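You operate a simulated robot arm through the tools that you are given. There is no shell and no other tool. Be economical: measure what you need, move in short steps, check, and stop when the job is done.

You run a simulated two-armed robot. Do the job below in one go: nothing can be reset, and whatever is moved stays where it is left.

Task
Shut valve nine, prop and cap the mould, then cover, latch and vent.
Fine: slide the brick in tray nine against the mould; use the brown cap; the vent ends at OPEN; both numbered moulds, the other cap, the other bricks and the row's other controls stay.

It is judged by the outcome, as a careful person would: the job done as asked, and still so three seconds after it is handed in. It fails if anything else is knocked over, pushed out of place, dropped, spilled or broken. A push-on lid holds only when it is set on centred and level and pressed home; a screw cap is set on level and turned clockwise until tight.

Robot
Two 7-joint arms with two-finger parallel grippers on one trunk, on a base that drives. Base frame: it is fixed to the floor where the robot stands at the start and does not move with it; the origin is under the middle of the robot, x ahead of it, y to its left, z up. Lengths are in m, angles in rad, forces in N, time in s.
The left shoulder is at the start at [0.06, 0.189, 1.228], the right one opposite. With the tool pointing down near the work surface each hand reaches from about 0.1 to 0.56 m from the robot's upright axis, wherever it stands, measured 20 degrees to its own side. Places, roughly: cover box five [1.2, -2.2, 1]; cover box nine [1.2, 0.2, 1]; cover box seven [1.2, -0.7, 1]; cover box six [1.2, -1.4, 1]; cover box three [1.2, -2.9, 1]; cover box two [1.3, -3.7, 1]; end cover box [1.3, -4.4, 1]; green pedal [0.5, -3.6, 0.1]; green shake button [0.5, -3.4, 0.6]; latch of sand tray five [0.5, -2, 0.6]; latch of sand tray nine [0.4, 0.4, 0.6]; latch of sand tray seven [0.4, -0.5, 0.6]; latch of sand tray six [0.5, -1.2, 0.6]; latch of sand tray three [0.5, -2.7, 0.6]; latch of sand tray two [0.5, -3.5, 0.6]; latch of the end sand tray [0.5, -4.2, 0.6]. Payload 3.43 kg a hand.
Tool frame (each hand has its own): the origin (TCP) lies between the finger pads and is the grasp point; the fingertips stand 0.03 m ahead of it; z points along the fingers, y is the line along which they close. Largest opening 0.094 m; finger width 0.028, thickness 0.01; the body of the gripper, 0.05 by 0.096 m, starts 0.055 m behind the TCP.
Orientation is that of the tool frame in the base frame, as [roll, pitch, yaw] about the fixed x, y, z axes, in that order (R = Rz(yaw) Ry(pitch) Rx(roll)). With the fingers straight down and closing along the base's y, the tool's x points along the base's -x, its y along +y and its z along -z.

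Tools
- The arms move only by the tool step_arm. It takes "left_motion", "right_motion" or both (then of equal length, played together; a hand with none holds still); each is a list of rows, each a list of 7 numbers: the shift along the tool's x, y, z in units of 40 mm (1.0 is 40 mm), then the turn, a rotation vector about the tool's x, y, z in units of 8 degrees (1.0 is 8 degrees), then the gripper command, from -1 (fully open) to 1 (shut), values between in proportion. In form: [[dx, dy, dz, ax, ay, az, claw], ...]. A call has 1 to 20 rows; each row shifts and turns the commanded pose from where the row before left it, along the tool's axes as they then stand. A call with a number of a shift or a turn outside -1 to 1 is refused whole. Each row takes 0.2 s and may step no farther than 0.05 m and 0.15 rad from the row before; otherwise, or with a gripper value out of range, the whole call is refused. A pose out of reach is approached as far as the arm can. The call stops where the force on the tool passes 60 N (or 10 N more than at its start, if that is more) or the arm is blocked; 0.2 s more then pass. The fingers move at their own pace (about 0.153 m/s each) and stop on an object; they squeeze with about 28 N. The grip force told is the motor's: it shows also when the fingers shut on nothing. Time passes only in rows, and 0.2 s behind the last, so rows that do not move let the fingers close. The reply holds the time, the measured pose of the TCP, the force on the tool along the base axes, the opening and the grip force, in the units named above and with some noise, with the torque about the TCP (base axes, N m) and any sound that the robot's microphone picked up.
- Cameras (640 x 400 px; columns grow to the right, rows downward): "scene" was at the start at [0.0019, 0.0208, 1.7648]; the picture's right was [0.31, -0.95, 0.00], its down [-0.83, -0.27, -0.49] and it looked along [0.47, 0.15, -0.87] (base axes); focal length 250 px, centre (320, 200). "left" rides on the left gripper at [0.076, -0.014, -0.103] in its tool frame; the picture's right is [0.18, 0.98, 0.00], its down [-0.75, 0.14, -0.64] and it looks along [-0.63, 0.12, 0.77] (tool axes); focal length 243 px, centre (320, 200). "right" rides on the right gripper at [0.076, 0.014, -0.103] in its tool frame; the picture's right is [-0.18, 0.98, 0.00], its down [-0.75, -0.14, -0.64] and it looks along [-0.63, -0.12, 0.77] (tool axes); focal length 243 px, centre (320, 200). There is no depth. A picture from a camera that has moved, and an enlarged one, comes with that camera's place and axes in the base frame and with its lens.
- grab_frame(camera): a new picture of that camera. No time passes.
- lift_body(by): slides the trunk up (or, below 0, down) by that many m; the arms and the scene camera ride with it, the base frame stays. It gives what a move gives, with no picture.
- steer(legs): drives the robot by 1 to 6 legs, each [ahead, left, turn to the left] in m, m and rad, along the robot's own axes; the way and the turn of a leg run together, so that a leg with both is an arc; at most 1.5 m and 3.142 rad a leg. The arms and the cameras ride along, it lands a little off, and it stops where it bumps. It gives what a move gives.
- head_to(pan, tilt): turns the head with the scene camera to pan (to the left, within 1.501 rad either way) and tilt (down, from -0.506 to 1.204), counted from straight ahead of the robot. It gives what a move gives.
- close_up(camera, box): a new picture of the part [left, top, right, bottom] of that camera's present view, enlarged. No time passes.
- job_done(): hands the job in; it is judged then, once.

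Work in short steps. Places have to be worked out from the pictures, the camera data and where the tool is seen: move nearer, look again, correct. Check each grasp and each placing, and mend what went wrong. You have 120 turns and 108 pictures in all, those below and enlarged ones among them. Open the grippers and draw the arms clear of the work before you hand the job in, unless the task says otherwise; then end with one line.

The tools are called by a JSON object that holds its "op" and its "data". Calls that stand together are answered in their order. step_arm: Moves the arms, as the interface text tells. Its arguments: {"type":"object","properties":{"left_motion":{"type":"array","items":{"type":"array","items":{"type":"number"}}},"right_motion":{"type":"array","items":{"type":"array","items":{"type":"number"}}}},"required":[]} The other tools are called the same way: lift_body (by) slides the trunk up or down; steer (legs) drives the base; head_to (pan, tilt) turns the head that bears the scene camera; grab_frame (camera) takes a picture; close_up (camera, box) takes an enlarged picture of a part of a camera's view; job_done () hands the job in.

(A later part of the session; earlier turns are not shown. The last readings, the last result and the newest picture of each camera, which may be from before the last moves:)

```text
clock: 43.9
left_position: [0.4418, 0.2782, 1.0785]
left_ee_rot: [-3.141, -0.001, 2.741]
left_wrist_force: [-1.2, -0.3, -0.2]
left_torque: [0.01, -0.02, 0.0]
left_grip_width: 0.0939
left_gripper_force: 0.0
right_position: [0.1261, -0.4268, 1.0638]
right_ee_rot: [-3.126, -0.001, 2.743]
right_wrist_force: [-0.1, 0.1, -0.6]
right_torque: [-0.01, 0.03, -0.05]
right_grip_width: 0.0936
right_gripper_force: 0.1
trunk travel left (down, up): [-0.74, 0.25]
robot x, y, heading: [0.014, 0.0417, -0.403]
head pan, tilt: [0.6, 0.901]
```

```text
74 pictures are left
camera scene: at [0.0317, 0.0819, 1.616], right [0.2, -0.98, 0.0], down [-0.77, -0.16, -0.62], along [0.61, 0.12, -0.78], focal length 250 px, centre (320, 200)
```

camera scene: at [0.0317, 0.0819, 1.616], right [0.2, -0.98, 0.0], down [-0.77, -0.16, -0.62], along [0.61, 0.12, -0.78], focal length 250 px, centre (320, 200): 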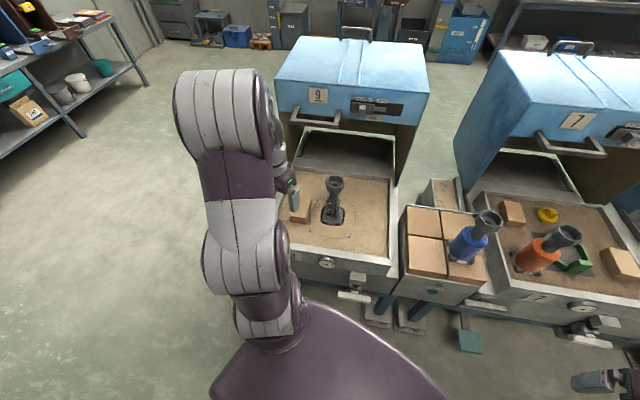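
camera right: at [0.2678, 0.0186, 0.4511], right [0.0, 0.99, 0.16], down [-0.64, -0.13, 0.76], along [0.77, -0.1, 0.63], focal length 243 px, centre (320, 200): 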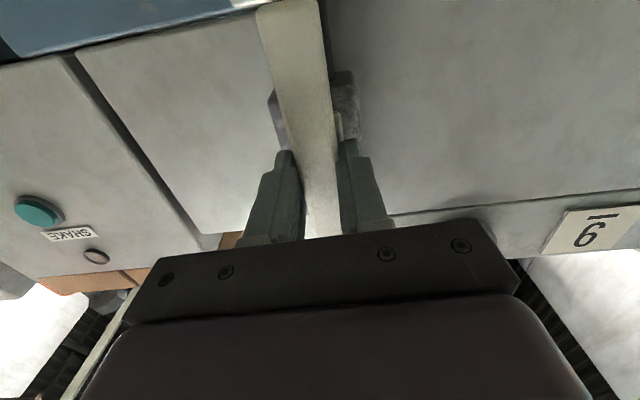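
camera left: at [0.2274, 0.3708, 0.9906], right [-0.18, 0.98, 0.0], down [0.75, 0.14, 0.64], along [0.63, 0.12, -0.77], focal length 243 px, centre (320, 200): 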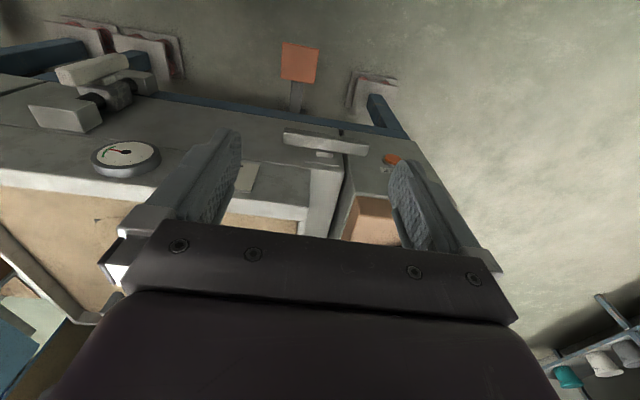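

Left hand rotated so its camera will look along the push direction; then move over the tray left of the brick and look.

{"op": "step_arm", "data": {"left_motion": [[0, 0, 0, 0, 0, 1, -1], [0, 0, 0, 0, 0, 1, -1], [0, 0, 0, 0, 0, 1, -1], [0, 0, 0, 0, 0, 1, -1], [0, 0, 0, 0, 0, 1, -1], [0, 0, 0, 0, 0, 1, -1], [0, 0, 0, 0, 0, 1, -1], [0, 0, 0, 0, 0, 1, -1], [0, 0, 0, 0, 0, 0.39, -1], [0.4, 1, 0, 0, 0, 0, -1], [0.4, 1, 0, 0, 0, 0, -1], [0.4, 1, 0, 0, 0, 0, -1], [0.4, 1, 0, 0, 0, 0, -1], [0.1, 0.5, 0, 0, 0, 0, -1], [0, 0, 0, 0, 0, 0, -1]]}}

{"op": "grab_frame", "data": {"camera": "left"}}

{"op": "grab_frame", "data": {"camera": "scene"}}

```text
clock: 47.0
left_position: [0.5988, 0.3365, 1.0528]
left_ee_rot: [3.141, 0.001, 1.571]
left_wrist_force: [0.4, -0.2, 0.0]
left_torque: [0.03, 0.0, -0.02]
left_grip_width: 0.094
left_gripper_force: 0.2
left hand out of reach, approached as far as the arm can: row 13, 14
right_position: [0.1263, -0.4287, 1.0639]
right_ee_rot: [-3.128, -0.002, 2.744]
right_wrist_force: [0.3, -0.2, -0.1]
right_torque: [0.03, 0.0, 0.0]
right_grip_width: 0.094
right_gripper_force: 0.0
trunk travel left (down, up): [-0.74, 0.25]
robot x, y, heading: [0.0146, 0.0439, -0.399]
head pan, tilt: [0.6, 0.901]
```

```text
73 pictures are left
camera left: at [0.5856, 0.4142, 1.1541], right [0.98, 0.18, 0.0], down [0.14, -0.75, 0.64], along [0.12, -0.63, -0.77], focal length 243 px, centre (320, 200)
```

left: 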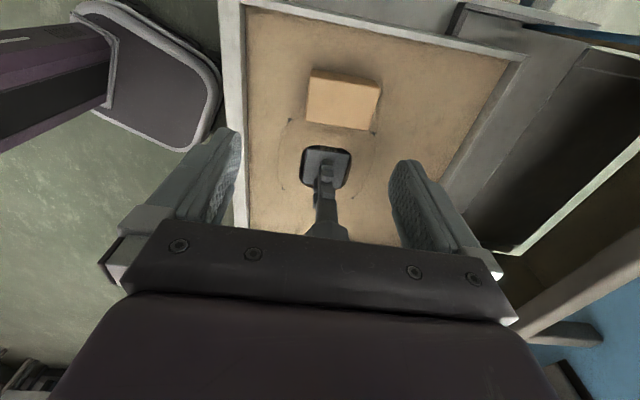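

```text
72 pictures are left
camera scene: at [0.032, 0.0821, 1.616], right [0.2, -0.98, 0.0], down [-0.77, -0.16, -0.62], along [0.61, 0.12, -0.78], focal length 250 px, centre (320, 200)
```

scene: 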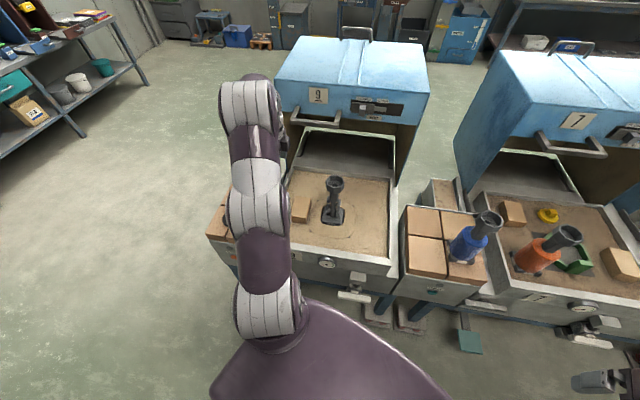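

Brick spans about x 0.59–0.695, y 0.262–0.327; mould base edge near y 0.195. I nudge the base 4.5 cm along +x and lower the hand into the slot left of the brick, stopping high to check.

{"op": "steer", "data": {"legs": [[0.042, 0.018, 0]]}}

{"op": "step_arm", "data": {"left_motion": [[0, 0, 1, 0, 0, 0, -0.28], [0, 0, 1, 0, 0, 0, -0.28], [0, 0, 1, 0, 0, 0, -0.28], [0, 0, 1, 0, 0, 0, -0.28], [0, 0, 0, 0, 0, 0, -0.28]]}}

{"op": "grab_frame", "data": {"camera": "left"}}

```text
clock: 48.0
left_position: [0.6424, 0.3368, 1.0541]
left_ee_rot: [3.139, 0.001, 1.571]
left_wrist_force: [0.4, 0.1, -0.6]
left_torque: [-0.03, 0.03, -0.02]
left_grip_width: 0.0941
left_gripper_force: 0.0
right_position: [0.1703, -0.428, 1.0634]
right_ee_rot: [-3.128, 0.0, 2.743]
right_wrist_force: [0.0, -0.7, -0.2]
right_torque: [-0.02, -0.02, -0.01]
right_grip_width: 0.0939
right_gripper_force: 0.1
trunk travel left (down, up): [-0.74, 0.25]
robot x, y, heading: [0.059, 0.0468, -0.399]
head pan, tilt: [0.6, 0.901]
```

```text
clock: 49.2
left_position: [0.6447, 0.338, 0.8905]
left_ee_rot: [-3.141, -0.001, 1.569]
left_wrist_force: [-0.5, 0.4, 0.2]
left_torque: [-0.03, 0.0, -0.01]
left_grip_width: 0.0602
left_gripper_force: 0.1
right_position: [0.1722, -0.427, 1.0629]
right_ee_rot: [-3.127, -0.002, 2.744]
right_wrist_force: [-0.2, 0.4, 0.6]
right_torque: [0.0, 0.0, 0.02]
right_grip_width: 0.0939
right_gripper_force: 0.1
trunk travel left (down, up): [-0.74, 0.25]
robot x, y, heading: [0.0562, 0.047, -0.399]
head pan, tilt: [0.6, 0.901]
```

```text
71 pictures are left
camera left: at [0.6306, 0.4135, 0.9923], right [0.98, 0.18, 0.0], down [0.14, -0.75, 0.64], along [0.12, -0.63, -0.77], focal length 243 px, centre (320, 200)
```

left: 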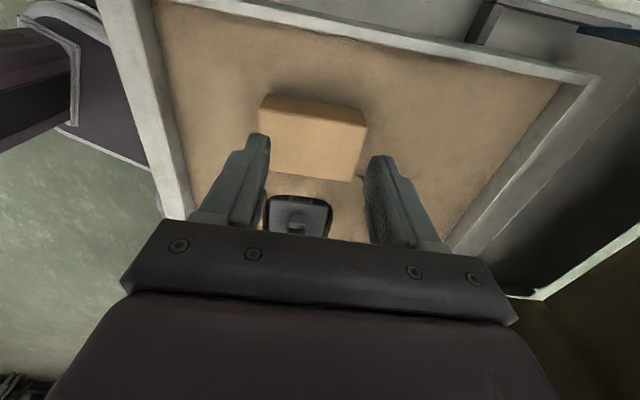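

Brick top is z≈0.757, sand ≈0.716, brick's +y face at y≈0.32. I go beside it at y 0.352 and lower to tip ≈0.73.

{"op": "step_arm", "data": {"left_motion": [[0.35, 0, 0.5, 0, 0, 0, -0.28], [0, 0, 1, 0, 0, 0, -0.28], [0, 0, 1, 0, 0, 0, -0.28], [0, 0, 0.7, 0, 0, 0, -0.28], [0, 0, 0, 0, 0, 0, -0.28]]}}

{"op": "grab_frame", "data": {"camera": "left"}}

```text
clock: 50.4
left_position: [0.6459, 0.3521, 0.7641]
left_ee_rot: [3.141, -0.002, 1.569]
left_wrist_force: [-0.1, -0.2, 0.6]
left_torque: [-0.01, -0.03, 0.0]
left_grip_width: 0.0605
left_gripper_force: 0.0
right_position: [0.1729, -0.427, 1.0644]
right_ee_rot: [-3.127, 0.0, 2.746]
right_wrist_force: [0.3, -0.3, -0.1]
right_torque: [0.01, 0.04, -0.04]
right_grip_width: 0.0941
right_gripper_force: 0.0
trunk travel left (down, up): [-0.74, 0.25]
robot x, y, heading: [0.0591, 0.0442, -0.397]
head pan, tilt: [0.6, 0.901]
```

```text
70 pictures are left
camera left: at [0.6311, 0.4285, 0.8646], right [0.98, 0.18, 0.0], down [0.14, -0.75, 0.64], along [0.12, -0.63, -0.77], focal length 243 px, centre (320, 200)
```

left: 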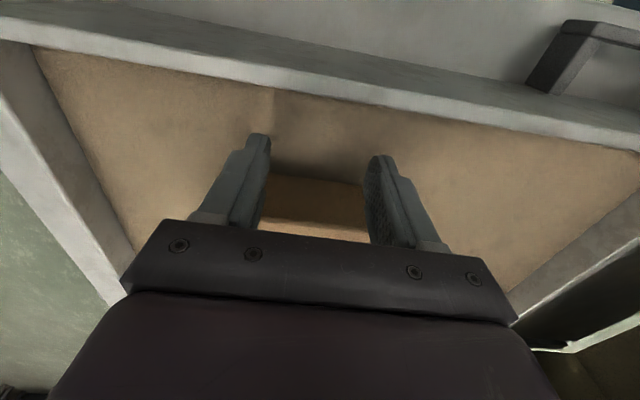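

Fingers straddle the middle of the brick's side. I push toward −y in small steps, watching force.

{"op": "step_arm", "data": {"left_motion": [[-0.3, 0, 0, 0, 0, 0, -0.28], [-0.3, 0, 0, 0, 0, 0, -0.28], [-0.3, 0, 0, 0, 0, 0, -0.28], [-0.3, 0, 0, 0, 0, 0, -0.28], [0, 0, 0, 0, 0, 0, -0.28]]}}

{"op": "close_up", "data": {"camera": "scene", "box": [270, 160, 390, 240]}}

{"op": "grab_frame", "data": {"camera": "left"}}

```text
clock: 51.6
left_position: [0.6459, 0.3044, 0.7645]
left_ee_rot: [3.142, 0.0, 1.571]
left_wrist_force: [-0.1, 1.8, 0.2]
left_torque: [0.02, -0.01, 0.03]
left_grip_width: 0.0599
left_gripper_force: 0.1
right_position: [0.1729, -0.428, 1.0639]
right_ee_rot: [-3.128, -0.001, 2.744]
right_wrist_force: [-0.2, -0.6, -1.1]
right_torque: [0.0, 0.0, 0.02]
right_grip_width: 0.0942
right_gripper_force: 0.1
trunk travel left (down, up): [-0.74, 0.25]
robot x, y, heading: [0.0571, 0.0435, -0.398]
head pan, tilt: [0.6, 0.901]
```

```text
5.00 times, centred on (330, 200) of scene
camera zoom: at [0.0777, 0.0824, 1.616], right [0.2, -0.98, 0.0], down [-0.77, -0.16, -0.62], along [0.61, 0.12, -0.78], focal length 1250 px, centre (270, 200)
```

zoom: 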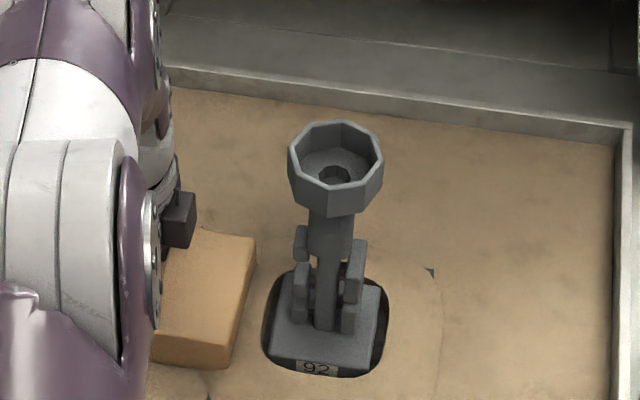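

```text
68 pictures are left
camera left: at [0.6315, 0.3816, 0.8657], right [0.98, 0.18, 0.0], down [0.14, -0.75, 0.64], along [0.12, -0.63, -0.77], focal length 243 px, centre (320, 200)
```

left: 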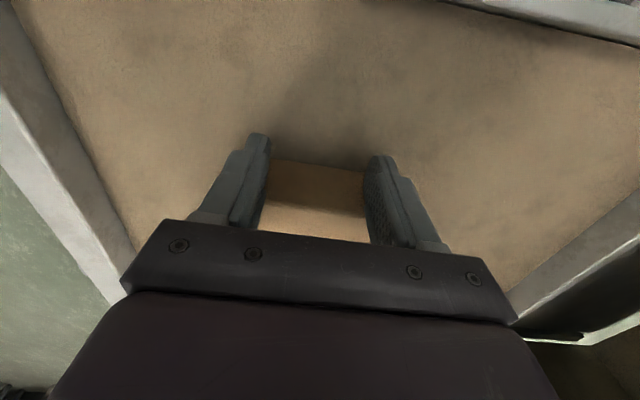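

Brick slides with ~2 N; remaining gap ≈3 cm. I continue gently.

{"op": "step_arm", "data": {"left_motion": [[-0.1, 0, 0, 0, 0, 0, -0.28], [-0.1, 0, 0, 0, 0, 0, -0.28], [-0.1, 0, 0, 0, 0, 0, -0.28], [-0.1, 0, 0, 0, 0, 0, -0.28], [-0.1, 0, 0, 0, 0, 0, -0.28], [0, 0, 0, 0, 0, 0, -0.28]]}}

{"op": "close_up", "data": {"camera": "scene", "box": [290, 170, 370, 225]}}

```text
clock: 53.0
left_position: [0.6462, 0.2846, 0.7659]
left_ee_rot: [3.141, 0.002, 1.57]
left_wrist_force: [-0.6, 1.3, 0.1]
left_torque: [0.02, 0.0, -0.06]
left_grip_width: 0.0602
left_gripper_force: 0.0
right_position: [0.1728, -0.4278, 1.0633]
right_ee_rot: [-3.128, 0.0, 2.744]
right_wrist_force: [0.2, 0.9, -0.2]
right_torque: [0.01, -0.03, 0.03]
right_grip_width: 0.0939
right_gripper_force: 0.1
trunk travel left (down, up): [-0.74, 0.25]
robot x, y, heading: [0.0576, 0.0441, -0.4]
head pan, tilt: [0.6, 0.901]
```

```text
7.27 times, centred on (330, 198) of scene
camera zoom: at [0.0777, 0.0822, 1.616], right [0.2, -0.98, 0.0], down [-0.77, -0.16, -0.62], along [0.61, 0.12, -0.78], focal length 1818 px, centre (247, 218)
```

zoom: 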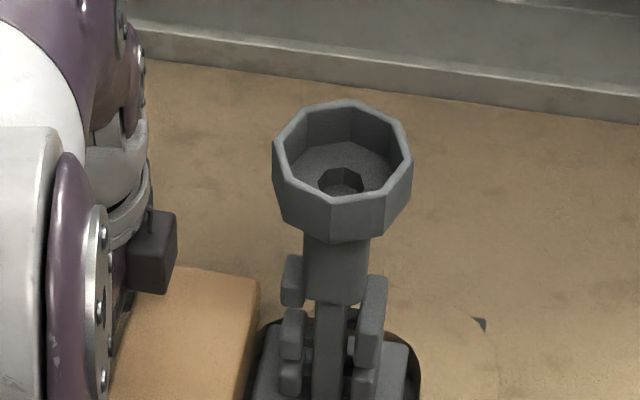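

{"op": "close_up", "data": {"camera": "scene", "box": [290, 195, 362, 240]}}

```text
8.89 times, centred on (326, 218) of scene
camera zoom: at [0.0777, 0.0822, 1.616], right [0.2, -0.98, 0.0], down [-0.77, -0.16, -0.62], along [0.61, 0.12, -0.78], focal length 2222 px, centre (267, 44)
```

zoom: 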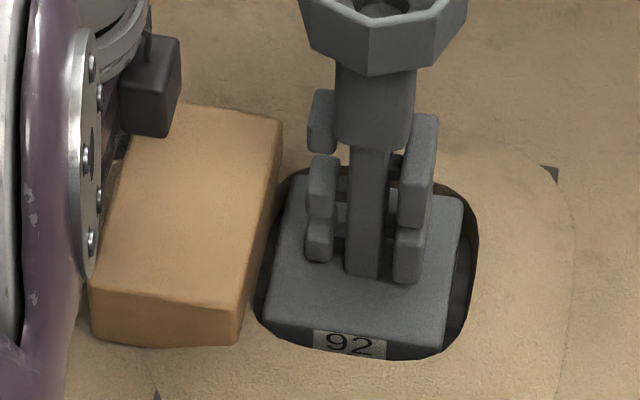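

Gap is now about 1 cm. Continue 2 mm steps.

{"op": "step_arm", "data": {"left_motion": [[-0.05, 0, 0, 0, 0, 0, -0.28], [-0.05, 0, 0, 0, 0, 0, -0.28], [-0.05, 0, 0, 0, 0, 0, -0.28], [-0.05, 0, 0, 0, 0, 0, -0.28]]}}

{"op": "close_up", "data": {"camera": "scene", "box": [290, 195, 362, 240]}}

```text
clock: 54.0
left_position: [0.6448, 0.2764, 0.7646]
left_ee_rot: [-3.141, 0.0, 1.571]
left_wrist_force: [-0.4, 3.8, 1.3]
left_torque: [0.0, -0.03, 0.1]
left_grip_width: 0.0601
left_gripper_force: 0.1
right_position: [0.1726, -0.428, 1.064]
right_ee_rot: [-3.129, -0.001, 2.743]
right_wrist_force: [-0.1, 0.6, 0.2]
right_torque: [0.0, 0.06, -0.04]
right_grip_width: 0.0939
right_gripper_force: 0.0
trunk travel left (down, up): [-0.74, 0.25]
robot x, y, heading: [0.0605, 0.0414, -0.4]
head pan, tilt: [0.6, 0.901]
```

```text
8.89 times, centred on (326, 218) of scene
camera zoom: at [0.0777, 0.0826, 1.616], right [0.2, -0.98, 0.0], down [-0.77, -0.16, -0.62], along [0.61, 0.12, -0.78], focal length 2222 px, centre (267, 44)
```

zoom: 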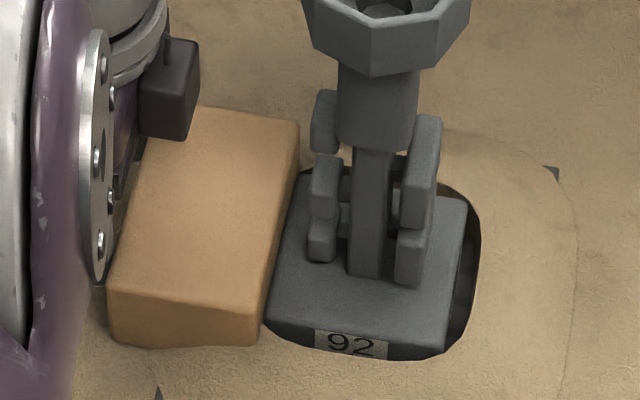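

Force rose to 3.8 N, the brick looks just in contact. One last 1 mm to confirm.

{"op": "step_arm", "data": {"left_motion": [[-0.03, 0, 0, 0, 0, 0, -0.28]]}}

{"op": "close_up", "data": {"camera": "scene", "box": [290, 195, 362, 240]}}

```text
clock: 54.4
left_position: [0.6449, 0.2743, 0.7659]
left_ee_rot: [3.141, -0.002, 1.571]
left_wrist_force: [0.7, 3.6, 1.0]
left_torque: [-0.03, 0.04, -0.01]
left_grip_width: 0.0604
left_gripper_force: 0.3
right_position: [0.1729, -0.427, 1.0637]
right_ee_rot: [-3.127, -0.001, 2.743]
right_wrist_force: [1.1, -0.4, -0.5]
right_torque: [0.03, -0.02, 0.02]
right_grip_width: 0.0938
right_gripper_force: 0.0
trunk travel left (down, up): [-0.74, 0.25]
robot x, y, heading: [0.0599, 0.0433, -0.392]
head pan, tilt: [0.6, 0.901]
```

```text
8.89 times, centred on (326, 218) of scene
camera zoom: at [0.0776, 0.0826, 1.616], right [0.2, -0.98, 0.0], down [-0.77, -0.16, -0.62], along [0.61, 0.12, -0.78], focal length 2222 px, centre (267, 44)
```

zoom: 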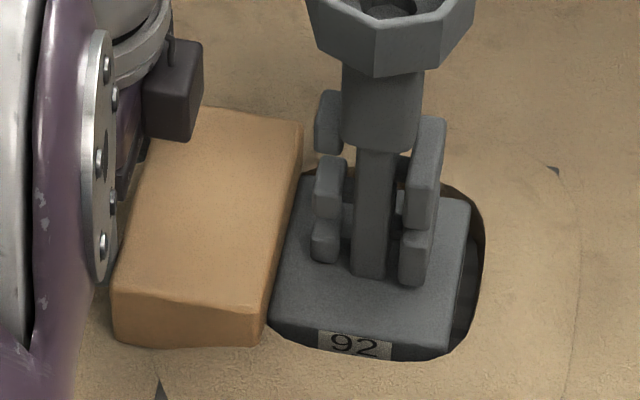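

Contact is confirmed (mould and brick together). I back off and rise.

{"op": "step_arm", "data": {"left_motion": [[0.5, 0, 0, 0, 0, 0, -0.28], [0.4, 0, -0.5, 0, 0, 0, -0.28], [0, 0, -1, 0, 0, 0, -0.28], [0, 0, -1, 0, 0, 0, -1], [0, 0, -1, 0, 0, 0, -1], [0, 0, -1, 0, 0, 0, -1], [0.5, 0, -1, 0, 0, 0, -1], [1, 0, -0.3, 0, 0, 0, -1], [1, 0, 0, 0, 0, 0, -1], [1, 0, 0, 0, 0, 0, -1], [1, 0, 0, 0, 0, 0, -1]]}}

{"op": "grab_frame", "data": {"camera": "left"}}

{"op": "grab_frame", "data": {"camera": "scene"}}

```text
clock: 56.8
left_position: [0.6284, 0.4807, 0.9851]
left_ee_rot: [3.141, 0.001, 1.571]
left_wrist_force: [-1.1, -0.2, -0.1]
left_torque: [-0.03, -0.01, 0.0]
left_grip_width: 0.0938
left_gripper_force: 0.1
left hand out of reach, approached as far as the arm can: row 10, 11
right_position: [0.1715, -0.428, 1.0644]
right_ee_rot: [-3.128, 0.001, 2.743]
right_wrist_force: [-0.8, 0.1, 0.2]
right_torque: [0.0, 0.01, -0.03]
right_grip_width: 0.0943
right_gripper_force: 0.2
trunk travel left (down, up): [-0.74, 0.25]
robot x, y, heading: [0.0598, 0.0436, -0.4]
head pan, tilt: [0.6, 0.901]
```

```text
63 pictures are left
camera left: at [0.6157, 0.5572, 1.0867], right [0.98, 0.18, 0.0], down [0.14, -0.75, 0.64], along [0.12, -0.63, -0.77], focal length 243 px, centre (320, 200)
```

left: 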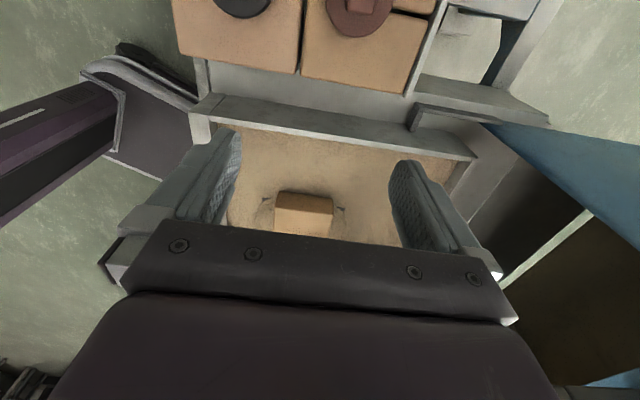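

```text
62 pictures are left
camera scene: at [0.0769, 0.0831, 1.616], right [0.2, -0.98, 0.0], down [-0.77, -0.16, -0.62], along [0.61, 0.12, -0.78], focal length 250 px, centre (320, 200)
```

scene: 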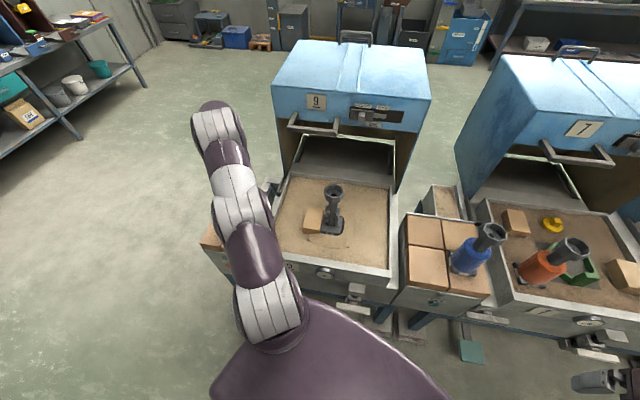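

Brick placed. Brown cap at about (0.655, 0.555, 0.75). I move the base left and turn slightly (staying short of the pedal at x≈0.37) so the left hand can reach it.

{"op": "steer", "data": {"legs": [[-0.12, 0.225, 0], [0, 0, -0.2]]}}

{"op": "head_to", "data": {"pan": 1.0, "tilt": 0.9}}

{"op": "grab_frame", "data": {"camera": "left"}}

{"op": "grab_frame", "data": {"camera": "scene"}}

```text
clock: 59.3
left_position: [0.6836, 0.6095, 0.985]
left_ee_rot: [-3.14, 0.0, 1.376]
left_wrist_force: [0.4, 0.2, -0.1]
left_torque: [-0.01, -0.03, -0.01]
left_grip_width: 0.0938
left_gripper_force: 0.1
right_position: [0.0584, -0.1929, 1.0642]
right_ee_rot: [-3.128, 0.0, 2.55]
right_wrist_force: [0.3, -1.0, -0.1]
right_torque: [-0.01, -0.01, -0.04]
right_grip_width: 0.0944
right_gripper_force: 0.0
trunk travel left (down, up): [-0.74, 0.25]
robot x, y, heading: [0.0379, 0.2925, -0.593]
head pan, tilt: [0.6, 0.901]
```

```text
clock: 60.2
left_position: [0.6835, 0.6093, 0.9857]
left_ee_rot: [-3.141, 0.001, 1.375]
left_wrist_force: [-1.1, 0.2, 0.4]
left_torque: [-0.03, -0.04, 0.01]
left_grip_width: 0.0939
left_gripper_force: 0.0
right_position: [0.0594, -0.191, 1.0641]
right_ee_rot: [-3.128, -0.001, 2.55]
right_wrist_force: [0.0, 0.0, -0.6]
right_torque: [0.0, 0.01, -0.03]
right_grip_width: 0.0941
right_gripper_force: 0.1
trunk travel left (down, up): [-0.74, 0.25]
robot x, y, heading: [0.0397, 0.2896, -0.591]
head pan, tilt: [1.0, 0.901]
```

```text
61 pictures are left
camera left: at [0.685, 0.6875, 1.0868], right [1.0, -0.01, 0.0], down [-0.01, -0.77, 0.64], along [-0.01, -0.64, -0.77], focal length 243 px, centre (320, 200)
```

left: 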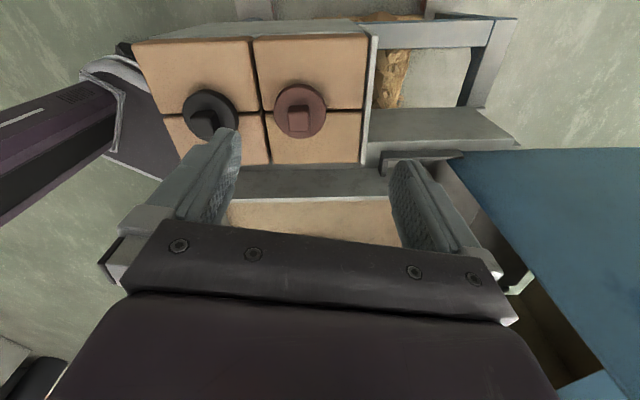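

```text
60 pictures are left
camera scene: at [0.0586, 0.3558, 1.616], right [0.39, -0.92, 0.0], down [-0.72, -0.31, -0.62], along [0.57, 0.24, -0.78], focal length 250 px, centre (320, 200)
```

scene: 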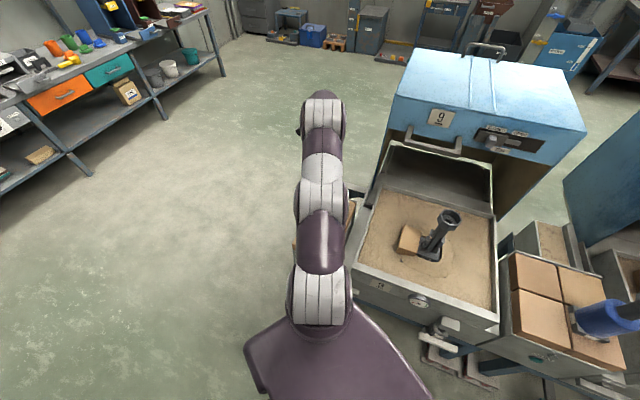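

Brown cap centre ≈ (0.658, 0.563), flange ≈73 mm, knob ≈30 mm. I align the hand over it and descend part way.

{"op": "step_arm", "data": {"left_motion": [[0, 0, 0, 0, 0, -0.7, -0.2], [0, 0, 0, 0, 0, -0.7, -0.2], [-0.6, -0.34, 0, 0, 0, 0, -0.2], [-0.55, -0.3, 0, 0, 0, 0, -0.2], [0, 0, 1, 0, 0, 0, -0.2], [0, 0, 1, 0, 0, 0, -0.2], [0, 0, 0.5, 0, 0, 0, -0.2], [0, 0, 0, 0, 0, 0, -0.2]]}}

{"op": "grab_frame", "data": {"camera": "left"}}

```text
clock: 62.0
left_position: [0.6602, 0.5647, 0.8821]
left_ee_rot: [3.141, -0.001, 1.57]
left_wrist_force: [-0.2, 0.0, 0.8]
left_torque: [0.02, 0.03, 0.03]
left_grip_width: 0.0566
left_gripper_force: 0.1
right_position: [0.0591, -0.1918, 1.0633]
right_ee_rot: [-3.128, -0.002, 2.552]
right_wrist_force: [0.3, 1.0, 0.0]
right_torque: [0.03, 0.02, 0.0]
right_grip_width: 0.094
right_gripper_force: 0.0
trunk travel left (down, up): [-0.74, 0.25]
robot x, y, heading: [0.0433, 0.2921, -0.59]
head pan, tilt: [1.0, 0.901]
```

```text
59 pictures are left
camera left: at [0.646, 0.6412, 0.9836], right [0.98, 0.18, 0.0], down [0.14, -0.75, 0.64], along [0.12, -0.63, -0.77], focal length 243 px, centre (320, 200)
```

left: 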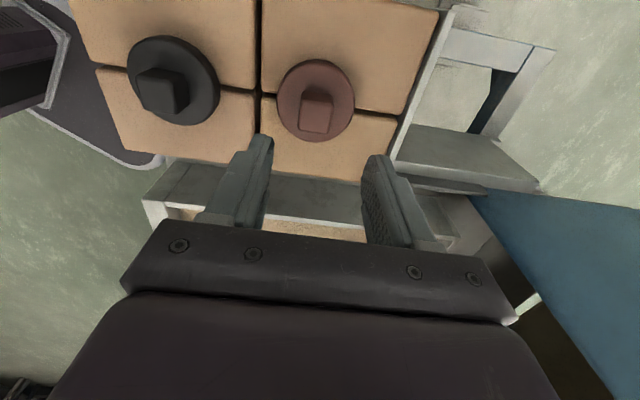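

Flange at z≈0.753, knob top ≈0.797, centre (0.656, 0.571). Descend around the knob and grip.

{"op": "step_arm", "data": {"left_motion": [[0.16, -0.1, 0.75, 0, 0, 0, -0.2], [0, 0, 0.75, 0, 0, 0, -0.2], [0, 0, 0.7, 0, 0, 0, -0.2], [0, 0, 0, 0, 0, 0, -0.2]]}}

{"op": "grab_frame", "data": {"camera": "left"}}

```text
clock: 63.0
left_position: [0.6537, 0.5694, 0.797]
left_ee_rot: [-3.141, 0.001, 1.571]
left_wrist_force: [0.3, -0.3, 0.0]
left_torque: [0.01, -0.03, -0.01]
left_grip_width: 0.0564
left_gripper_force: 0.1
right_position: [0.0586, -0.1924, 1.0635]
right_ee_rot: [-3.127, 0.0, 2.55]
right_wrist_force: [0.5, -0.7, -1.6]
right_torque: [0.02, -0.03, 0.01]
right_grip_width: 0.0941
right_gripper_force: 0.0
trunk travel left (down, up): [-0.74, 0.25]
robot x, y, heading: [0.0401, 0.2928, -0.592]
head pan, tilt: [1.0, 0.901]
```

```text
58 pictures are left
camera left: at [0.6397, 0.6458, 0.8978], right [0.98, 0.18, 0.0], down [0.14, -0.75, 0.64], along [0.12, -0.63, -0.77], focal length 243 px, centre (320, 200)
```

left: 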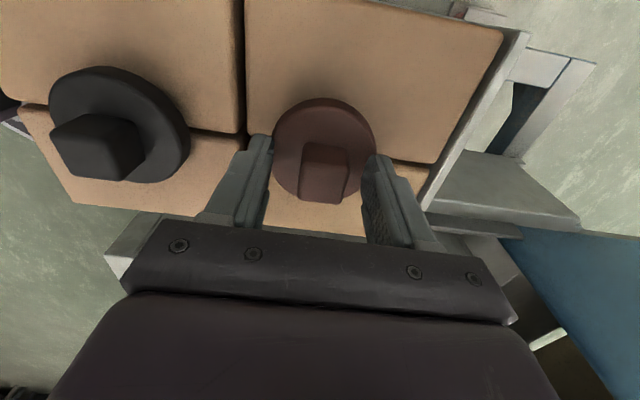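

Aligned within 3 mm; small correction, then close on the knob.

{"op": "step_arm", "data": {"left_motion": [[0.04, 0.08, 0.1, 0, 0, 0, -0.2], [0, 0, 0, 0, 0, 0, 0.3], [0, 0, 0, 0, 0, 0, 1], [0, 0, 0, 0, 0, 0, 1]]}}

{"op": "grab_frame", "data": {"camera": "left"}}

```text
clock: 64.0
left_position: [0.6565, 0.57, 0.7939]
left_ee_rot: [3.14, 0.0, 1.572]
left_wrist_force: [-1.1, 0.3, 5.3]
left_torque: [-0.05, 0.01, 0.02]
left_grip_width: 0.0271
left_gripper_force: 28.2
right_position: [0.0583, -0.1921, 1.0638]
right_ee_rot: [-3.127, 0.0, 2.549]
right_wrist_force: [0.6, 0.4, 0.2]
right_torque: [0.01, 0.0, 0.02]
right_grip_width: 0.0941
right_gripper_force: 0.1
trunk travel left (down, up): [-0.74, 0.25]
robot x, y, heading: [0.0405, 0.291, -0.594]
head pan, tilt: [1.0, 0.901]
```

```text
57 pictures are left
camera left: at [0.643, 0.6475, 0.895], right [0.98, 0.18, 0.0], down [0.14, -0.75, 0.64], along [0.12, -0.63, -0.77], focal length 243 px, centre (320, 200)
```

left: 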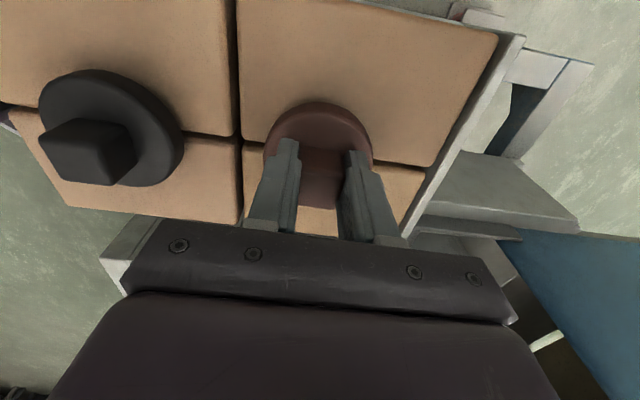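

Gripped (27 mm). Lift high, then drive right so the cap comes near the mould.

{"op": "step_arm", "data": {"left_motion": [[0, 0, -0.5, 0, 0, 0, 1], [0, 0, -1, 0, 0, 0, 1], [0, 0, -1, 0, 0, 0, 1], [0, 0, -1, 0, 0, 0, 1], [0, 0, -1, 0, 0, 0, 1], [0, 0, -1, 0, 0, 0, 1], [0, 0, -0.8, 0, 0, 0, 1], [0, 0, 0, 0, 0, 0, 1]]}}

{"op": "steer", "data": {"legs": [[0.2, -0.315, 0]]}}

{"op": "head_to", "data": {"pan": 0.7, "tilt": 0.85}}

{"op": "grab_frame", "data": {"camera": "scene"}}

{"op": "grab_frame", "data": {"camera": "left"}}

```text
clock: 65.8
left_position: [0.6561, 0.5691, 1.0434]
left_ee_rot: [3.141, 0.001, 1.571]
left_wrist_force: [-0.2, 0.1, -0.6]
left_torque: [-0.01, -0.03, 0.0]
left_grip_width: 0.027
left_gripper_force: 27.8
right_position: [0.0584, -0.1926, 1.0648]
right_ee_rot: [-3.128, -0.001, 2.551]
right_wrist_force: [-0.5, 0.6, -0.3]
right_torque: [-0.02, 0.0, -0.02]
right_grip_width: 0.094
right_gripper_force: 0.2
trunk travel left (down, up): [-0.74, 0.25]
robot x, y, heading: [0.0412, 0.2911, -0.586]
head pan, tilt: [1.0, 0.901]
```

```text
clock: 68.2
left_position: [0.6424, 0.2013, 1.0445]
left_ee_rot: [3.14, 0.002, 1.569]
left_wrist_force: [-0.5, -0.5, -1.1]
left_torque: [0.0, -0.02, 0.0]
left_grip_width: 0.0268
left_gripper_force: 27.5
right_position: [0.0435, -0.5587, 1.0644]
right_ee_rot: [-3.129, -0.001, 2.548]
right_wrist_force: [-0.5, 0.5, 0.4]
right_torque: [0.03, 0.02, 0.03]
right_grip_width: 0.0939
right_gripper_force: 0.0
trunk travel left (down, up): [-0.74, 0.25]
robot x, y, heading: [0.0237, -0.0727, -0.587]
head pan, tilt: [1.0, 0.901]
```

```text
clock: 69.0
left_position: [0.6436, 0.2024, 1.0444]
left_ee_rot: [3.139, -0.001, 1.57]
left_wrist_force: [0.9, -1.4, -0.5]
left_torque: [0.01, -0.02, 0.02]
left_grip_width: 0.027
left_gripper_force: 27.9
right_position: [0.0434, -0.5592, 1.064]
right_ee_rot: [-3.128, -0.001, 2.548]
right_wrist_force: [-0.1, -0.4, 0.0]
right_torque: [0.01, 0.02, -0.01]
right_grip_width: 0.094
right_gripper_force: 0.0
trunk travel left (down, up): [-0.74, 0.25]
robot x, y, heading: [0.0276, -0.0744, -0.596]
head pan, tilt: [0.7, 0.85]
```

```text
56 pictures are left
camera scene: at [0.0519, -0.0325, 1.6199], right [0.1, -0.99, 0.0], down [-0.75, -0.08, -0.66], along [0.66, 0.07, -0.75], focal length 250 px, centre (320, 200)
```

scene: 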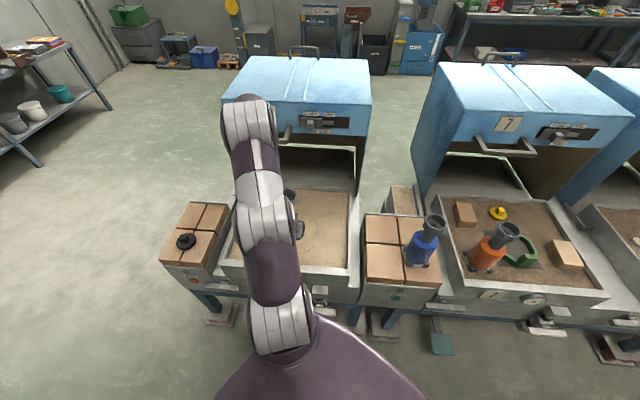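

```text
55 pictures are left
camera left: at [0.6285, 0.2786, 1.1454], right [0.98, 0.18, 0.0], down [0.14, -0.75, 0.64], along [0.12, -0.63, -0.77], focal length 243 px, centre (320, 200)
```

left: 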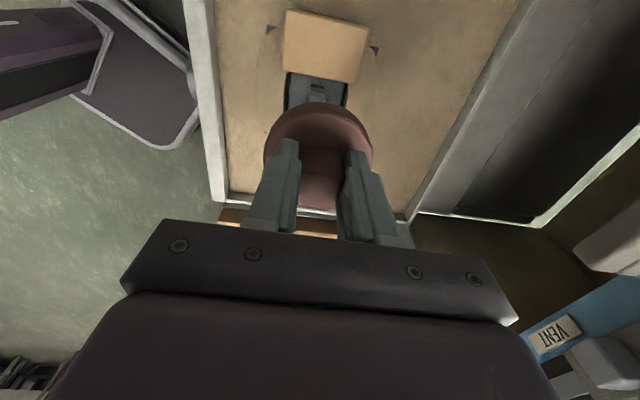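

The cap hides the mould. I shift the hand −x 16 cm to see the cup with both cameras and measure its centre.

{"op": "step_arm", "data": {"left_motion": [[0, -1, 0, 0, 0, 0, 1], [0, -1, 0, 0, 0, 0, 1], [0, -1, 0, 0, 0, 0, 1], [0, -1, 0, 0, 0, 0, 1], [0, 0, 0, 0, 0, 0, 1]]}}

{"op": "grab_frame", "data": {"camera": "left"}}

{"op": "grab_frame", "data": {"camera": "scene"}}

```text
clock: 70.2
left_position: [0.4787, 0.201, 1.0435]
left_ee_rot: [-3.141, 0.0, 1.569]
left_wrist_force: [0.0, -0.3, 0.0]
left_torque: [0.02, -0.01, 0.03]
left_grip_width: 0.0269
left_gripper_force: 27.4
right_position: [0.0453, -0.5582, 1.065]
right_ee_rot: [-3.127, -0.002, 2.549]
right_wrist_force: [0.5, -0.1, -0.2]
right_torque: [-0.02, 0.0, 0.03]
right_grip_width: 0.094
right_gripper_force: 0.0
trunk travel left (down, up): [-0.74, 0.25]
robot x, y, heading: [0.026, -0.0713, -0.595]
head pan, tilt: [0.7, 0.85]
```

```text
54 pictures are left
camera left: at [0.4651, 0.2773, 1.1436], right [0.98, 0.18, 0.0], down [0.14, -0.75, 0.64], along [0.12, -0.63, -0.77], focal length 243 px, centre (320, 200)
```

left: 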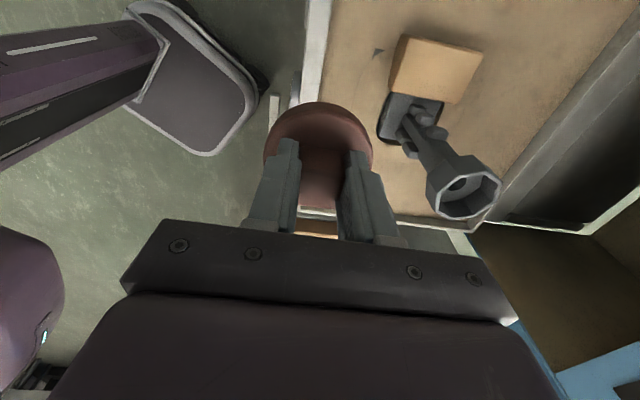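

```text
53 pictures are left
camera scene: at [0.0535, -0.0324, 1.6198], right [0.1, -0.99, 0.0], down [-0.75, -0.08, -0.66], along [0.66, 0.07, -0.75], focal length 250 px, centre (320, 200)
```

scene: 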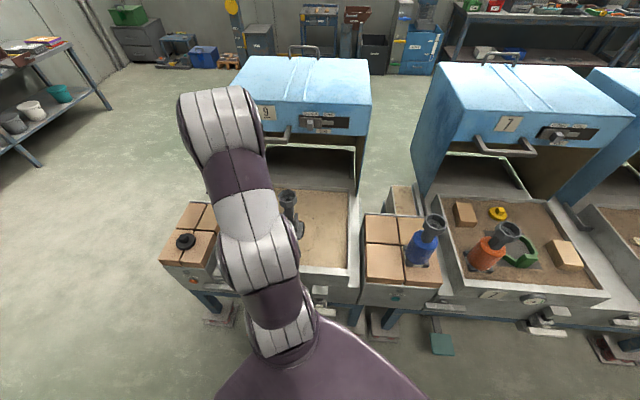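

{"op": "close_up", "data": {"camera": "left", "box": [380, 30, 520, 230]}}

{"op": "close_up", "data": {"camera": "scene", "box": [270, 175, 330, 245]}}

```text
2.00 times, centred on (450, 130) of left
camera zoom: at [0.4651, 0.2773, 1.1436], right [0.98, 0.18, 0.0], down [0.14, -0.75, 0.64], along [0.12, -0.63, -0.77], focal length 485 px, centre (60, 340)
```

zoom: 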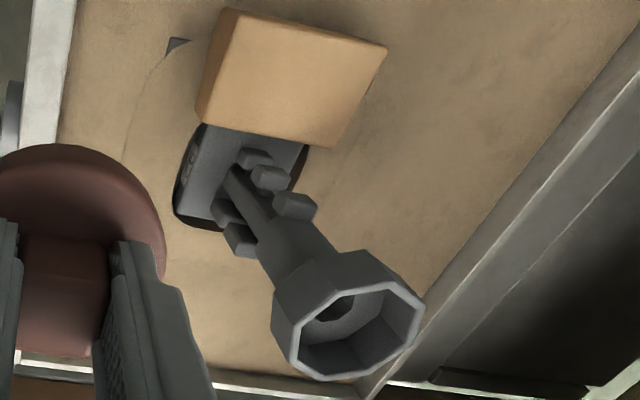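

```text
5.71 times, centred on (300, 210) of scene
camera zoom: at [0.0535, -0.0324, 1.6198], right [0.1, -0.99, 0.0], down [-0.75, -0.08, -0.66], along [0.66, 0.07, -0.75], focal length 1428 px, centre (434, 143)
```

zoom: 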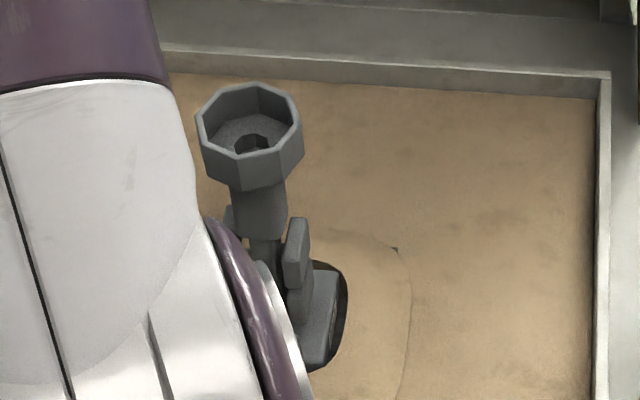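

Cup centre ≈ (0.6486, 0.148), rim z ≈ 0.948. I bring the right hand around as a side camera, and move the cap above the cup.

{"op": "step_arm", "data": {"right_motion": [[0, 0, 0, 0, 0, -1, -1], [0, 0, 0, 0, 0, -1, -1], [0, 0, 0, 0, 0, -1, -1], [0, 0, 0, 0, 0, -1, -1], [0, 0, 0, 0, 0, -1, -1], [0, 0, 0, 0, 0, -1, -1], [0, 0, 0, 0, 0, -1, -1], [0, 0, 0, 0, 0, -1, -1], [0, 0, 0, 0, 0, -1, -1], [-1, 0.2, 0, 0, 0, 0, -1], [-1, 0.2, 0, 0, 0, 0, -1], [-1, 0.2, 0, 0, 0, 0, -1], [-1, 0.2, 0, 0, 0, 0, -1], [-1, 0.2, 0, 0, 0, 0, -1], [-1, 0.2, 0, 0, 0, 0, -1], [-1, 0.2, 0, 0, 0, 0, -1], [-1, 0.2, 0, 0, 0, 0, -1], [-1, 0.2, 0, 0, 0, 0, -1]]}}

{"op": "step_arm", "data": {"left_motion": [[-0.3, 0.85, 0, 0, 0, 0, 1], [-0.3, 0.85, 0, 0, 0, 0, 1], [-0.3, 0.85, 0, 0, 0, 0, 1], [-0.3, 0.85, 0, 0, 0, 0, 1], [-0.12, 0.85, 0, 0, 0, 0, 1], [0, 0, 0, 0, 0, 0, 1]]}}

{"op": "grab_frame", "data": {"camera": "right"}}

```text
clock: 74.0
left_position: [0.4794, 0.2017, 1.0424]
left_ee_rot: [3.14, 0.0, 1.57]
left_wrist_force: [0.3, -0.5, -1.6]
left_torque: [0.0, 0.01, -0.05]
left_grip_width: 0.0271
left_gripper_force: 27.9
right_position: [0.2824, -0.2819, 1.0565]
right_ee_rot: [-3.139, -0.015, -2.48]
right_wrist_force: [0.0, 0.7, 0.7]
right_torque: [0.01, 0.03, 0.0]
right_grip_width: 0.094
right_gripper_force: 0.2
trunk travel left (down, up): [-0.74, 0.25]
robot x, y, heading: [0.0244, -0.0751, -0.594]
head pan, tilt: [0.7, 0.85]
```

```text
clock: 75.3
left_position: [0.6506, 0.1508, 1.0435]
left_ee_rot: [3.138, 0.002, 1.571]
left_wrist_force: [0.1, -1.3, -0.5]
left_torque: [0.0, -0.04, -0.01]
left_grip_width: 0.027
left_gripper_force: 28.1
right_position: [0.2811, -0.2818, 1.058]
right_ee_rot: [-3.139, -0.014, -2.479]
right_wrist_force: [0.0, 0.7, 0.4]
right_torque: [0.05, 0.0, 0.02]
right_grip_width: 0.0939
right_gripper_force: 0.0
trunk travel left (down, up): [-0.74, 0.25]
robot x, y, heading: [0.0232, -0.0738, -0.596]
head pan, tilt: [0.7, 0.85]
```

```text
50 pictures are left
camera right: at [0.2113, -0.3164, 1.1607], right [-0.46, 0.89, -0.01], down [0.69, 0.36, 0.63], along [0.56, 0.29, -0.77], focal length 243 px, centre (320, 200)
```

right: 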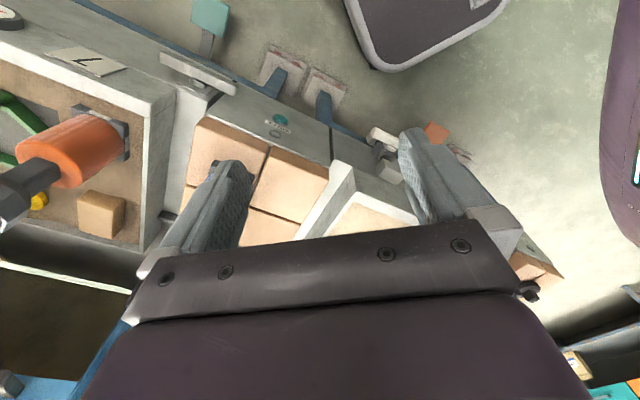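

The right camera is mounted inverted and can't see the cup from there. Instead I reposition the base so the head camera looks past the arm, then bring the cap back over the cup.

{"op": "steer", "data": {"legs": [[-0.035, 0.115, 0], [0, 0, 0.25]]}}

{"op": "head_to", "data": {"pan": 0.5, "tilt": 0.85}}

{"op": "grab_frame", "data": {"camera": "scene"}}

```text
clock: 77.4
left_position: [0.613, 0.4076, 1.0435]
left_ee_rot: [3.139, 0.0, 1.812]
left_wrist_force: [-1.1, 0.9, -0.6]
left_torque: [0.0, 0.01, 0.03]
left_grip_width: 0.0274
left_gripper_force: 27.9
right_position: [0.3574, -0.1013, 1.0575]
right_ee_rot: [-3.137, -0.012, -2.237]
right_wrist_force: [-0.4, 0.8, -0.2]
right_torque: [0.01, 0.03, -0.02]
right_grip_width: 0.0941
right_gripper_force: 0.0
trunk travel left (down, up): [-0.74, 0.25]
robot x, y, heading: [0.0574, 0.0427, -0.352]
head pan, tilt: [0.7, 0.85]
```

```text
clock: 78.2
left_position: [0.6132, 0.4078, 1.0427]
left_ee_rot: [3.139, 0.001, 1.811]
left_wrist_force: [0.2, 0.0, -0.5]
left_torque: [0.03, 0.01, 0.0]
left_grip_width: 0.0267
left_gripper_force: 27.9
right_position: [0.3571, -0.1018, 1.057]
right_ee_rot: [-3.137, -0.014, -2.236]
right_wrist_force: [0.5, 0.1, -0.4]
right_torque: [-0.03, 0.01, 0.0]
right_grip_width: 0.0942
right_gripper_force: 0.0
trunk travel left (down, up): [-0.74, 0.25]
robot x, y, heading: [0.0561, 0.0417, -0.354]
head pan, tilt: [0.499, 0.85]
```

```text
49 pictures are left
camera scene: at [0.079, 0.0718, 1.6199], right [0.15, -0.99, 0.0], down [-0.74, -0.11, -0.66], along [0.65, 0.1, -0.75], focal length 250 px, centre (320, 200)
```

scene: 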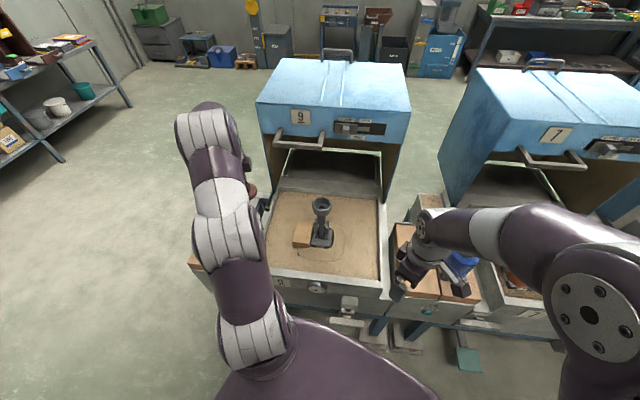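

Retract the right hand somewhat, and bring the cap back over the cup.

{"op": "step_arm", "data": {"left_motion": [[0, 0, 0, 0, 0, 0.86, 1], [0, 0, 0, 0, 0, 0.86, 1], [-1, 0.15, 0, 0, 0, 0, 1], [-1, 0.15, 0, 0, 0, 0, 1], [-1, 0.15, 0, 0, 0, 0, 1], [-1, 0.15, 0, 0, 0, 0, 1], [-1, 0.15, 0, 0, 0, 0, 1], [-1, 0.14, 0, 0, 0, 0, 1], [-0.5, 0, 0, 0, 0, 0, 1], [0, 0, 0, 0, 0, 0, 1]], "right_motion": [[1, 0, 0, 0, 0, 0, -1], [1, 0, 0, 0, 0, 0, -1], [1, 0, 0, 0, 0, 0, -1], [1, 0, 0, 0, 0, 0, -1], [0, 0, 0, 0, 0, 0, -1], [0, 0, 0, 0, 0, 0, -1], [0, 0, 0, 0, 0, 0, -1], [0, 0, 0, 0, 0, 0, -1], [0, 0, 0, 0, 0, 0, -1], [0, 0, 0, 0, 0, 0, -1]]}}

{"op": "grab_frame", "data": {"camera": "scene"}}

```text
clock: 80.3
left_position: [0.647, 0.148, 1.0437]
left_ee_rot: [3.141, 0.0, 1.572]
left_wrist_force: [-0.1, -0.2, -0.2]
left_torque: [0.01, -0.01, 0.0]
left_grip_width: 0.0272
left_gripper_force: 28.0
right_position: [0.2591, -0.2283, 1.0575]
right_ee_rot: [-3.138, -0.014, -2.239]
right_wrist_force: [-0.8, -0.2, 1.0]
right_torque: [0.01, -0.01, -0.05]
right_grip_width: 0.0939
right_gripper_force: 0.0
trunk travel left (down, up): [-0.74, 0.25]
robot x, y, heading: [0.0599, 0.0385, -0.354]
head pan, tilt: [0.499, 0.85]
```

```text
48 pictures are left
camera scene: at [0.0792, 0.072, 1.6199], right [0.14, -0.99, 0.0], down [-0.74, -0.11, -0.66], along [0.65, 0.1, -0.75], focal length 250 px, centre (320, 200)
```

scene: 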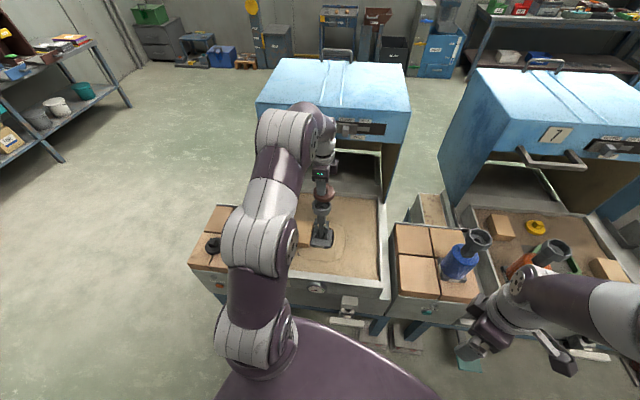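

Now the cap above the cup is visible; zoom in.

{"op": "close_up", "data": {"camera": "scene", "box": [290, 160, 354, 250]}}

```text
4.44 times, centred on (322, 205) of scene
camera zoom: at [0.0792, 0.072, 1.6199], right [0.14, -0.99, 0.0], down [-0.74, -0.11, -0.66], along [0.65, 0.1, -0.75], focal length 1111 px, centre (311, 178)
```

zoom: 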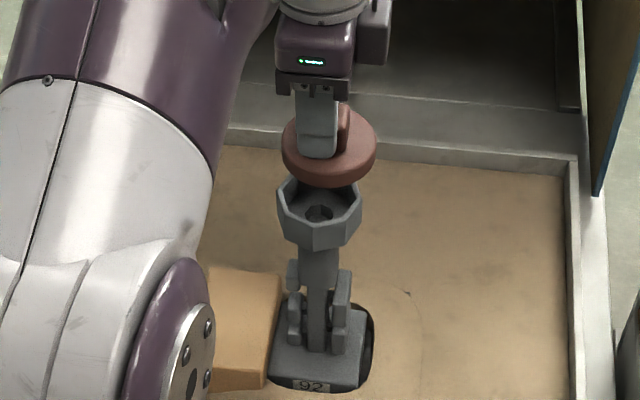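

The cap sits about 6 mm toward −y relative to the cup centre. I correct +6 mm y, +1.5 mm x, and lower to just above the rim.

{"op": "step_arm", "data": {"left_motion": [[0.15, 0.04, 0.2, 0, 0, 0, 1], [0, 0, 0.35, 0, 0, 0, 1], [0, 0, 0, 0, 0, 0, 1]]}}

{"op": "close_up", "data": {"camera": "scene", "box": [298, 170, 346, 215]}}

```text
clock: 81.2
left_position: [0.6491, 0.1522, 1.0219]
left_ee_rot: [3.139, -0.002, 1.57]
left_wrist_force: [0.3, 0.1, -0.2]
left_torque: [0.02, -0.01, 0.01]
left_grip_width: 0.0271
left_gripper_force: 28.2
right_position: [0.2599, -0.2274, 1.0587]
right_ee_rot: [-3.137, -0.014, -2.236]
right_wrist_force: [-0.2, -0.3, 0.5]
right_torque: [0.0, 0.0, -0.04]
right_grip_width: 0.0941
right_gripper_force: 0.1
trunk travel left (down, up): [-0.74, 0.25]
robot x, y, heading: [0.0564, 0.0374, -0.353]
head pan, tilt: [0.499, 0.85]
```

```text
8.89 times, centred on (322, 192) of scene
camera zoom: at [0.0787, 0.0714, 1.6199], right [0.14, -0.99, 0.0], down [-0.74, -0.11, -0.66], along [0.65, 0.1, -0.75], focal length 2222 px, centre (302, 267)
```

zoom: 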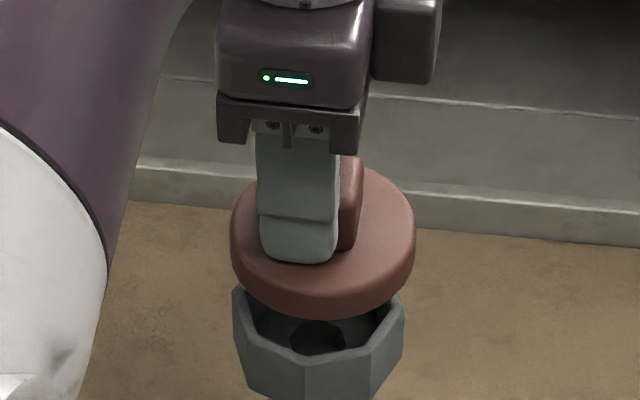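

Offset down to ~1.6 mm. Small fix, then lower further and watch force.

{"op": "step_arm", "data": {"left_motion": [[0.04, 0, 0.15, 0, 0, 0, 1], [0, 0, 0.15, 0, 0, 0, 1], [0, 0, 0.15, 0, 0, 0, 1], [0, 0, 0, 0, 0, 0, 1]]}}

{"op": "close_up", "data": {"camera": "scene", "box": [298, 170, 346, 215]}}

```text
clock: 82.2
left_position: [0.6518, 0.1545, 1.0032]
left_ee_rot: [3.139, -0.001, 1.571]
left_wrist_force: [0.1, -0.5, 0.6]
left_torque: [0.0, -0.02, 0.05]
left_grip_width: 0.0267
left_gripper_force: 27.9
right_position: [0.2604, -0.2281, 1.0594]
right_ee_rot: [-3.139, -0.014, -2.237]
right_wrist_force: [-0.1, 0.7, 0.1]
right_torque: [0.04, -0.02, -0.01]
right_grip_width: 0.094
right_gripper_force: 0.1
trunk travel left (down, up): [-0.74, 0.25]
robot x, y, heading: [0.0581, 0.0368, -0.357]
head pan, tilt: [0.499, 0.85]
```

```text
8.89 times, centred on (322, 192) of scene
camera zoom: at [0.0789, 0.0715, 1.6199], right [0.14, -0.99, 0.0], down [-0.74, -0.11, -0.66], along [0.65, 0.1, -0.75], focal length 2222 px, centre (302, 267)
```

zoom: 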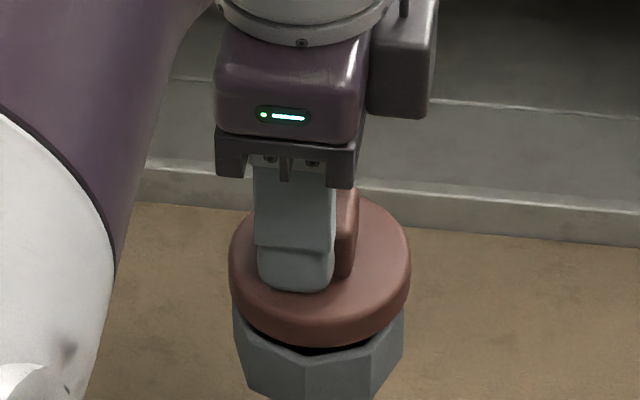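

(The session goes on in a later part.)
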